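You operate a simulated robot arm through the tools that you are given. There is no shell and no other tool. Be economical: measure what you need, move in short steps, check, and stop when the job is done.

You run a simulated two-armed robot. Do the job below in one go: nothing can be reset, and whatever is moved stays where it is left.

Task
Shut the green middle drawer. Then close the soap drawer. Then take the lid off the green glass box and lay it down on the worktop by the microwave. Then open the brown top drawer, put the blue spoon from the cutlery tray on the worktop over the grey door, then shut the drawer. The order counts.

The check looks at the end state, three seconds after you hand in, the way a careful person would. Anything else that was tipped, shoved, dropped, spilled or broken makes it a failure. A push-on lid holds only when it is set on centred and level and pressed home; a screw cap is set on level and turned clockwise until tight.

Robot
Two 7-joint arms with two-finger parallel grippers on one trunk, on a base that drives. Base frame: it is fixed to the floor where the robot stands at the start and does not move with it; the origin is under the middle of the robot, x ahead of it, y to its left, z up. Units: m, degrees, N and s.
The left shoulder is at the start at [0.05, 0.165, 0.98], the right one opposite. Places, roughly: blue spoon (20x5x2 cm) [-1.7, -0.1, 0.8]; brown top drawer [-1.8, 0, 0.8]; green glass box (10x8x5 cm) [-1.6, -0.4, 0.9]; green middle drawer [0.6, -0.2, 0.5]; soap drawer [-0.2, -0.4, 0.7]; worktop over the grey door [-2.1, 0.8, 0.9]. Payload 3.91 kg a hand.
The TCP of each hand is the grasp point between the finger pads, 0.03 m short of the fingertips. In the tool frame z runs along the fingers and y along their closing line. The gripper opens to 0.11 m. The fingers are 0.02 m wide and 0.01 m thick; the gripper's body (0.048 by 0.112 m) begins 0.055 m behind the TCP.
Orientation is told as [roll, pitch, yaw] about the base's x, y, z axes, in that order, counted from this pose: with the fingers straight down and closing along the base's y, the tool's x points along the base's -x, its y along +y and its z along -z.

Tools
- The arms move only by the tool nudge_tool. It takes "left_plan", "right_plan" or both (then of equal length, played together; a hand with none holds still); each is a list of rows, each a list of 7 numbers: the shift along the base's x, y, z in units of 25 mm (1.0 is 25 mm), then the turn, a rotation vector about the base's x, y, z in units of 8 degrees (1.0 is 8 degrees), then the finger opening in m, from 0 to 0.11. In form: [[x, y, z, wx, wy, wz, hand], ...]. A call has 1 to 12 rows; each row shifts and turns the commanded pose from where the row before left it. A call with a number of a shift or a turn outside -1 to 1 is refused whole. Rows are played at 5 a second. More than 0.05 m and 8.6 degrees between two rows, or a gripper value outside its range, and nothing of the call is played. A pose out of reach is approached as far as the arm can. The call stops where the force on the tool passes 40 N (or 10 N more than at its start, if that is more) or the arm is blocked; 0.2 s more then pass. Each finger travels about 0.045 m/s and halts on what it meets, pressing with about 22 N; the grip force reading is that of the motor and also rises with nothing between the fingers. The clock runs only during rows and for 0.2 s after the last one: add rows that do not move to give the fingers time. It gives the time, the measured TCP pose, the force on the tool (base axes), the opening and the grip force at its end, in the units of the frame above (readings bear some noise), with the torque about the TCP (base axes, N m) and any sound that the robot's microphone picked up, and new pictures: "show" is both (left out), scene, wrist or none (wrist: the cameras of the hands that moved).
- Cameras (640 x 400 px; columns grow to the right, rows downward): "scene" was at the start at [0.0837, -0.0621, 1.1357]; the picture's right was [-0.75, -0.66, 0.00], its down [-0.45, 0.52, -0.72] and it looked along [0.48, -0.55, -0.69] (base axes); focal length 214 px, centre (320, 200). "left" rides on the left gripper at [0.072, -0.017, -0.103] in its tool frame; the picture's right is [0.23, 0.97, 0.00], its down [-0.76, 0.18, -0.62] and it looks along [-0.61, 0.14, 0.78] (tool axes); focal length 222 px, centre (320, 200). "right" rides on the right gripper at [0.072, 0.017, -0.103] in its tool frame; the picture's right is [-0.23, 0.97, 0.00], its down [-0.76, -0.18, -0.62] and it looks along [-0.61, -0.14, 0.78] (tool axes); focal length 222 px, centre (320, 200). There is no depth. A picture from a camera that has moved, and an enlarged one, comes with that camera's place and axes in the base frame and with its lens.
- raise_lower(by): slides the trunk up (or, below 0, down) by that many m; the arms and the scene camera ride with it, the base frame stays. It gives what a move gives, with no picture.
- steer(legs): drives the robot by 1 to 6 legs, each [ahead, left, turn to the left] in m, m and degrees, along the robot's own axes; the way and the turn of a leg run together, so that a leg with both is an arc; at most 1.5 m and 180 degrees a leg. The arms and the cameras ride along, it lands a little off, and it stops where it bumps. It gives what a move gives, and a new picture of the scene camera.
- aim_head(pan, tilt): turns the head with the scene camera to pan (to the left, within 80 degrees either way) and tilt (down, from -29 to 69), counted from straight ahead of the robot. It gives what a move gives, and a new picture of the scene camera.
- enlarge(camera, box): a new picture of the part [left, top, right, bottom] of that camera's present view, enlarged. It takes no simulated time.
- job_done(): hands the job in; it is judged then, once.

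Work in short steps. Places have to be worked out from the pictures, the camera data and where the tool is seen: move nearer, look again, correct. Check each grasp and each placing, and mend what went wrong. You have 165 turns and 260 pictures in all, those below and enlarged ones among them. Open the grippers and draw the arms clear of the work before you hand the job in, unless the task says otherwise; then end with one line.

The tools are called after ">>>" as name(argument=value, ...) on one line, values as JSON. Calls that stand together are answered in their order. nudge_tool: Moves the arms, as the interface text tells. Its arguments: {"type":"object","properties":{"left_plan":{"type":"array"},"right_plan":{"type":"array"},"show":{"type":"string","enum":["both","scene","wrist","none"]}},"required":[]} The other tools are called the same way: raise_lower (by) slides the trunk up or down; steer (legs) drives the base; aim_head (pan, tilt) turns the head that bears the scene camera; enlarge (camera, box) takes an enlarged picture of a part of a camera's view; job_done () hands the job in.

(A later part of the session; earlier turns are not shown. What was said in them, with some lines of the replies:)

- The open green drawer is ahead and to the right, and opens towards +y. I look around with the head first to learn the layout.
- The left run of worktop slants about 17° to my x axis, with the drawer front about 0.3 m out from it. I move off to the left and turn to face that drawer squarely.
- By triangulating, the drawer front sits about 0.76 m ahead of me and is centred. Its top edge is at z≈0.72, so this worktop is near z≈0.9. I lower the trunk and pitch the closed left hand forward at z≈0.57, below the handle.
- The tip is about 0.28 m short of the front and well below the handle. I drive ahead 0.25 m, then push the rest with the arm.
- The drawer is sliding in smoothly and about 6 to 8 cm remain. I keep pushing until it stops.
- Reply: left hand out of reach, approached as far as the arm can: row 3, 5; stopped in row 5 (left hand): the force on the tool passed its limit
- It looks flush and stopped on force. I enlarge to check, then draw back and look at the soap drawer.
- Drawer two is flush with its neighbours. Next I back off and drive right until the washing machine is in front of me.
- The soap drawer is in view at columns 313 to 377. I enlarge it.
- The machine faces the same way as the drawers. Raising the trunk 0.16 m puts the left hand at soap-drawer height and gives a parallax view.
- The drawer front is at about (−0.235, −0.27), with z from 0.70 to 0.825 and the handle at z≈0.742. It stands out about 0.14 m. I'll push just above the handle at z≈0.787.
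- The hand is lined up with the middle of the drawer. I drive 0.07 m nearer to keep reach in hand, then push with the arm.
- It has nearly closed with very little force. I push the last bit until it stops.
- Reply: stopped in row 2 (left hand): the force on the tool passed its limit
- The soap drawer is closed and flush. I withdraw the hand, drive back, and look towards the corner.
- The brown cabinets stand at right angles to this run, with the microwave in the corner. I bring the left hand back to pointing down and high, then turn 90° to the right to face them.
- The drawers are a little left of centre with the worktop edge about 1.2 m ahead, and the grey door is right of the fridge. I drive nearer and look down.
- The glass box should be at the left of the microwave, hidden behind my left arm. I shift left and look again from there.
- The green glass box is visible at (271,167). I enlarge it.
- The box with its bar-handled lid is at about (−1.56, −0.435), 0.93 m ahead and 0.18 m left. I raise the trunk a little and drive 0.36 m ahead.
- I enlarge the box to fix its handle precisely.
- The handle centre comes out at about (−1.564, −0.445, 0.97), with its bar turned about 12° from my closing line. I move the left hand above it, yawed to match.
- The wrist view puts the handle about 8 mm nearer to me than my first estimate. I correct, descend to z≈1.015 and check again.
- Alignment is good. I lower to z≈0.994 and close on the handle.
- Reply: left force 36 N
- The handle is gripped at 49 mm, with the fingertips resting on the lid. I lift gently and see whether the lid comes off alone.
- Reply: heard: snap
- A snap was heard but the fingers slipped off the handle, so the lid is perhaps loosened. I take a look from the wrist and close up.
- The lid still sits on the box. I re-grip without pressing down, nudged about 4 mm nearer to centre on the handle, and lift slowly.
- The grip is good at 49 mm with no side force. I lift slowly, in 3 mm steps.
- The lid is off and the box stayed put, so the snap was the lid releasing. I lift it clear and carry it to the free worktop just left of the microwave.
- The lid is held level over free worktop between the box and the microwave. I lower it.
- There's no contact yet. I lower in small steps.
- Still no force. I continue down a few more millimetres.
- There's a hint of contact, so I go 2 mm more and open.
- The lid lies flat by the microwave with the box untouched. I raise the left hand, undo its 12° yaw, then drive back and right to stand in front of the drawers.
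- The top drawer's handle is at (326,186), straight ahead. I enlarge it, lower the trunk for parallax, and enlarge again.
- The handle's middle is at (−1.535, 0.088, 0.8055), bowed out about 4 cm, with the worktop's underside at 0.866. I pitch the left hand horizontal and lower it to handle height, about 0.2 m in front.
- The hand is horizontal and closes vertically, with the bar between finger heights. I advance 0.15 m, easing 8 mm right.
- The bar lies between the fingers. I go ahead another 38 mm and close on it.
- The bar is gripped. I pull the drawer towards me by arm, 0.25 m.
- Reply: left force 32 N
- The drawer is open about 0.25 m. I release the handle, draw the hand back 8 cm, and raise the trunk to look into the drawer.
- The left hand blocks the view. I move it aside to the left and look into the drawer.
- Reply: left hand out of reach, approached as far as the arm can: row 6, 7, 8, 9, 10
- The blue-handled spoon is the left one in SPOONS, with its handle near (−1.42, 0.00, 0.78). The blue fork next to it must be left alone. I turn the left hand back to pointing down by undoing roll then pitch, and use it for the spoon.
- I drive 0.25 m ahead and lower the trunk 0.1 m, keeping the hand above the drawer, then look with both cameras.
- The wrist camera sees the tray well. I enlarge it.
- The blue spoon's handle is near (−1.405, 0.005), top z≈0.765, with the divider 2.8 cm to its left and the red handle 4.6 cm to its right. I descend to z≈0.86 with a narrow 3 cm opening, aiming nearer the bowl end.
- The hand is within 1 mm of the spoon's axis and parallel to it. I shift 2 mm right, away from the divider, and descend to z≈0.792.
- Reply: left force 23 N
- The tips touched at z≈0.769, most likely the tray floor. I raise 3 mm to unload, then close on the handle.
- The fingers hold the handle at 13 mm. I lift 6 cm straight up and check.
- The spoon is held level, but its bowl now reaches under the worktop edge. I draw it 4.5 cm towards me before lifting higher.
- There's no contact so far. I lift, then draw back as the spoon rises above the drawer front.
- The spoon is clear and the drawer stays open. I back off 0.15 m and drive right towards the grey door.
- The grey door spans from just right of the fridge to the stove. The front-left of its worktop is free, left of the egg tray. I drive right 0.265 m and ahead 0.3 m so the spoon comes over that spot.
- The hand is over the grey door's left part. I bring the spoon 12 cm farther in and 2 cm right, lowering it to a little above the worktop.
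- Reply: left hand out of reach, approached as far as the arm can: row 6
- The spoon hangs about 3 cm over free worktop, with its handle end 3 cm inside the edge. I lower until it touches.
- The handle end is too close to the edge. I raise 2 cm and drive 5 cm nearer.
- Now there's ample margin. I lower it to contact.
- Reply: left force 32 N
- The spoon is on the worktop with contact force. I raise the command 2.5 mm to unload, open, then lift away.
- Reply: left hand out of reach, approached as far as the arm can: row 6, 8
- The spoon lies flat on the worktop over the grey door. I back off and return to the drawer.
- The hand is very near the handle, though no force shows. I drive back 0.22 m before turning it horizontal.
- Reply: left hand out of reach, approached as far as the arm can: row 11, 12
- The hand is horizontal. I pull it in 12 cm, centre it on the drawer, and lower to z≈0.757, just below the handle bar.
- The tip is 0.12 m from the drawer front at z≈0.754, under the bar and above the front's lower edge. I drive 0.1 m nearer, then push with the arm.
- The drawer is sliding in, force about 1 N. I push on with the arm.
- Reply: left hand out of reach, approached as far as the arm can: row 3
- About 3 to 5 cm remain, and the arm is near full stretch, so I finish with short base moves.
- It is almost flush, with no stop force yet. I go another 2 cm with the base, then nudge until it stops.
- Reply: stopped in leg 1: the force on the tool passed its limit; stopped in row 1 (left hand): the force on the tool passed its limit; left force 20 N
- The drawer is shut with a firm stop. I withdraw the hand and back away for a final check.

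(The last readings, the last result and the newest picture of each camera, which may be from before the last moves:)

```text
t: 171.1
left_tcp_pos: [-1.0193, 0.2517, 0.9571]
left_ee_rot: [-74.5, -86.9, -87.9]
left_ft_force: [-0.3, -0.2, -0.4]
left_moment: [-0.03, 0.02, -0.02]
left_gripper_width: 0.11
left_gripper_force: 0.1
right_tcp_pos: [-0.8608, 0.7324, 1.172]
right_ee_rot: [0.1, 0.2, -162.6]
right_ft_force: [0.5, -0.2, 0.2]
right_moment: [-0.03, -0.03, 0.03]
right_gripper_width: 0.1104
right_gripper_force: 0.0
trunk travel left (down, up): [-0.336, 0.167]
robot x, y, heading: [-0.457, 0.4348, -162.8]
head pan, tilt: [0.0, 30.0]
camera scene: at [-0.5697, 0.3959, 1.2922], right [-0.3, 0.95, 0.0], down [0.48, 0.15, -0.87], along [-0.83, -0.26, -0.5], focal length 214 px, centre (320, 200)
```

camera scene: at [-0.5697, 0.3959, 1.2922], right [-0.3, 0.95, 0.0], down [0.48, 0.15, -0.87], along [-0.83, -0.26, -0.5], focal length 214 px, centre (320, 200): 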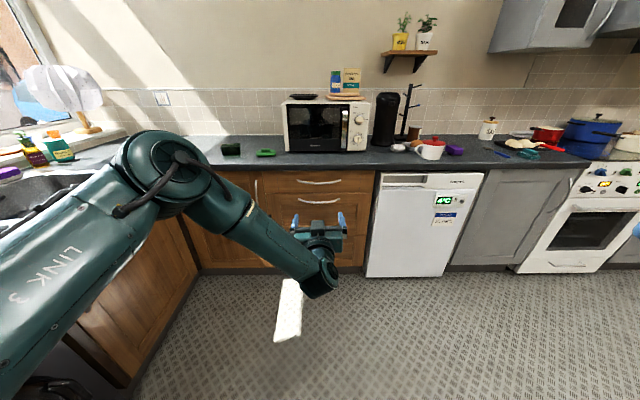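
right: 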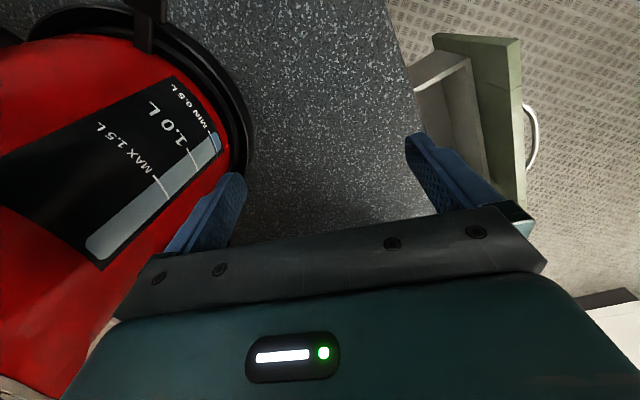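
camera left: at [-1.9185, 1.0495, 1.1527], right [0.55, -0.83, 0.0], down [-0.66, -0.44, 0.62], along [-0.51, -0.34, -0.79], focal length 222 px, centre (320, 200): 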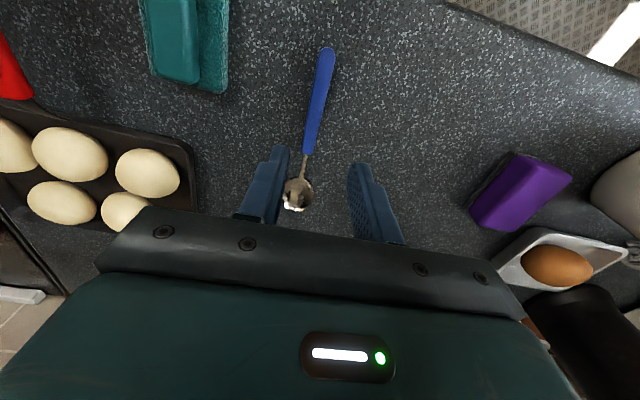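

I make a last enlarged check of the drawer, lid and spoon.

>>> enlarge(camera="scene", box=[210, 110, 390, 230])

>>> enlarge(camera="scene", box=[370, 90, 590, 220])

```text
3.33 times, centred on (300, 170) of scene
camera zoom: at [-0.5697, 0.3959, 1.2922], right [-0.3, 0.95, 0.0], down [0.48, 0.15, -0.87], along [-0.83, -0.26, -0.5], focal length 715 px, centre (387, 300)
```

zoom: 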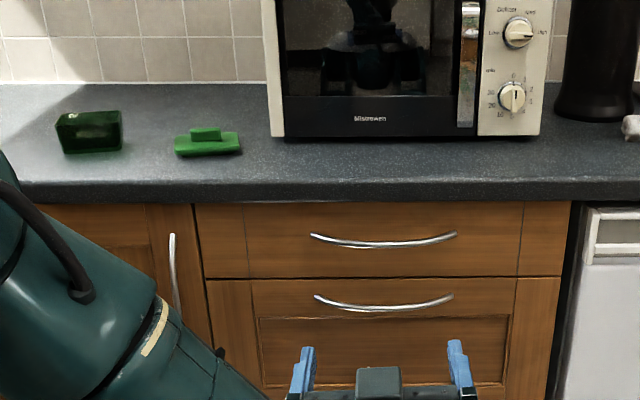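

```text
2.91 times, centred on (480, 155) of scene
camera zoom: at [-0.5697, 0.3959, 1.2922], right [-0.3, 0.95, 0.0], down [0.48, 0.15, -0.87], along [-0.83, -0.26, -0.5], focal length 624 px, centre (-146, 331)
```

zoom: 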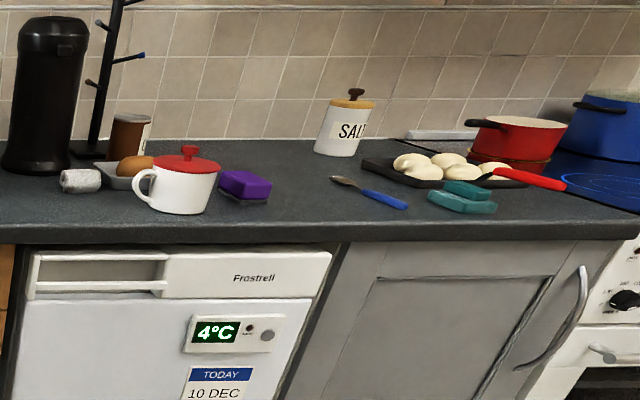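

Everything is in place, the hands are open and the arms are clear. I hand in.

>>> job_done()

```text
The job is handed in.
```

All of the job is done, in the order given: the green middle drawer and soap drawer are shut, the lid lies by the microwave, the blue spoon is on the worktop over the grey door, and the brown top drawer is shut again.
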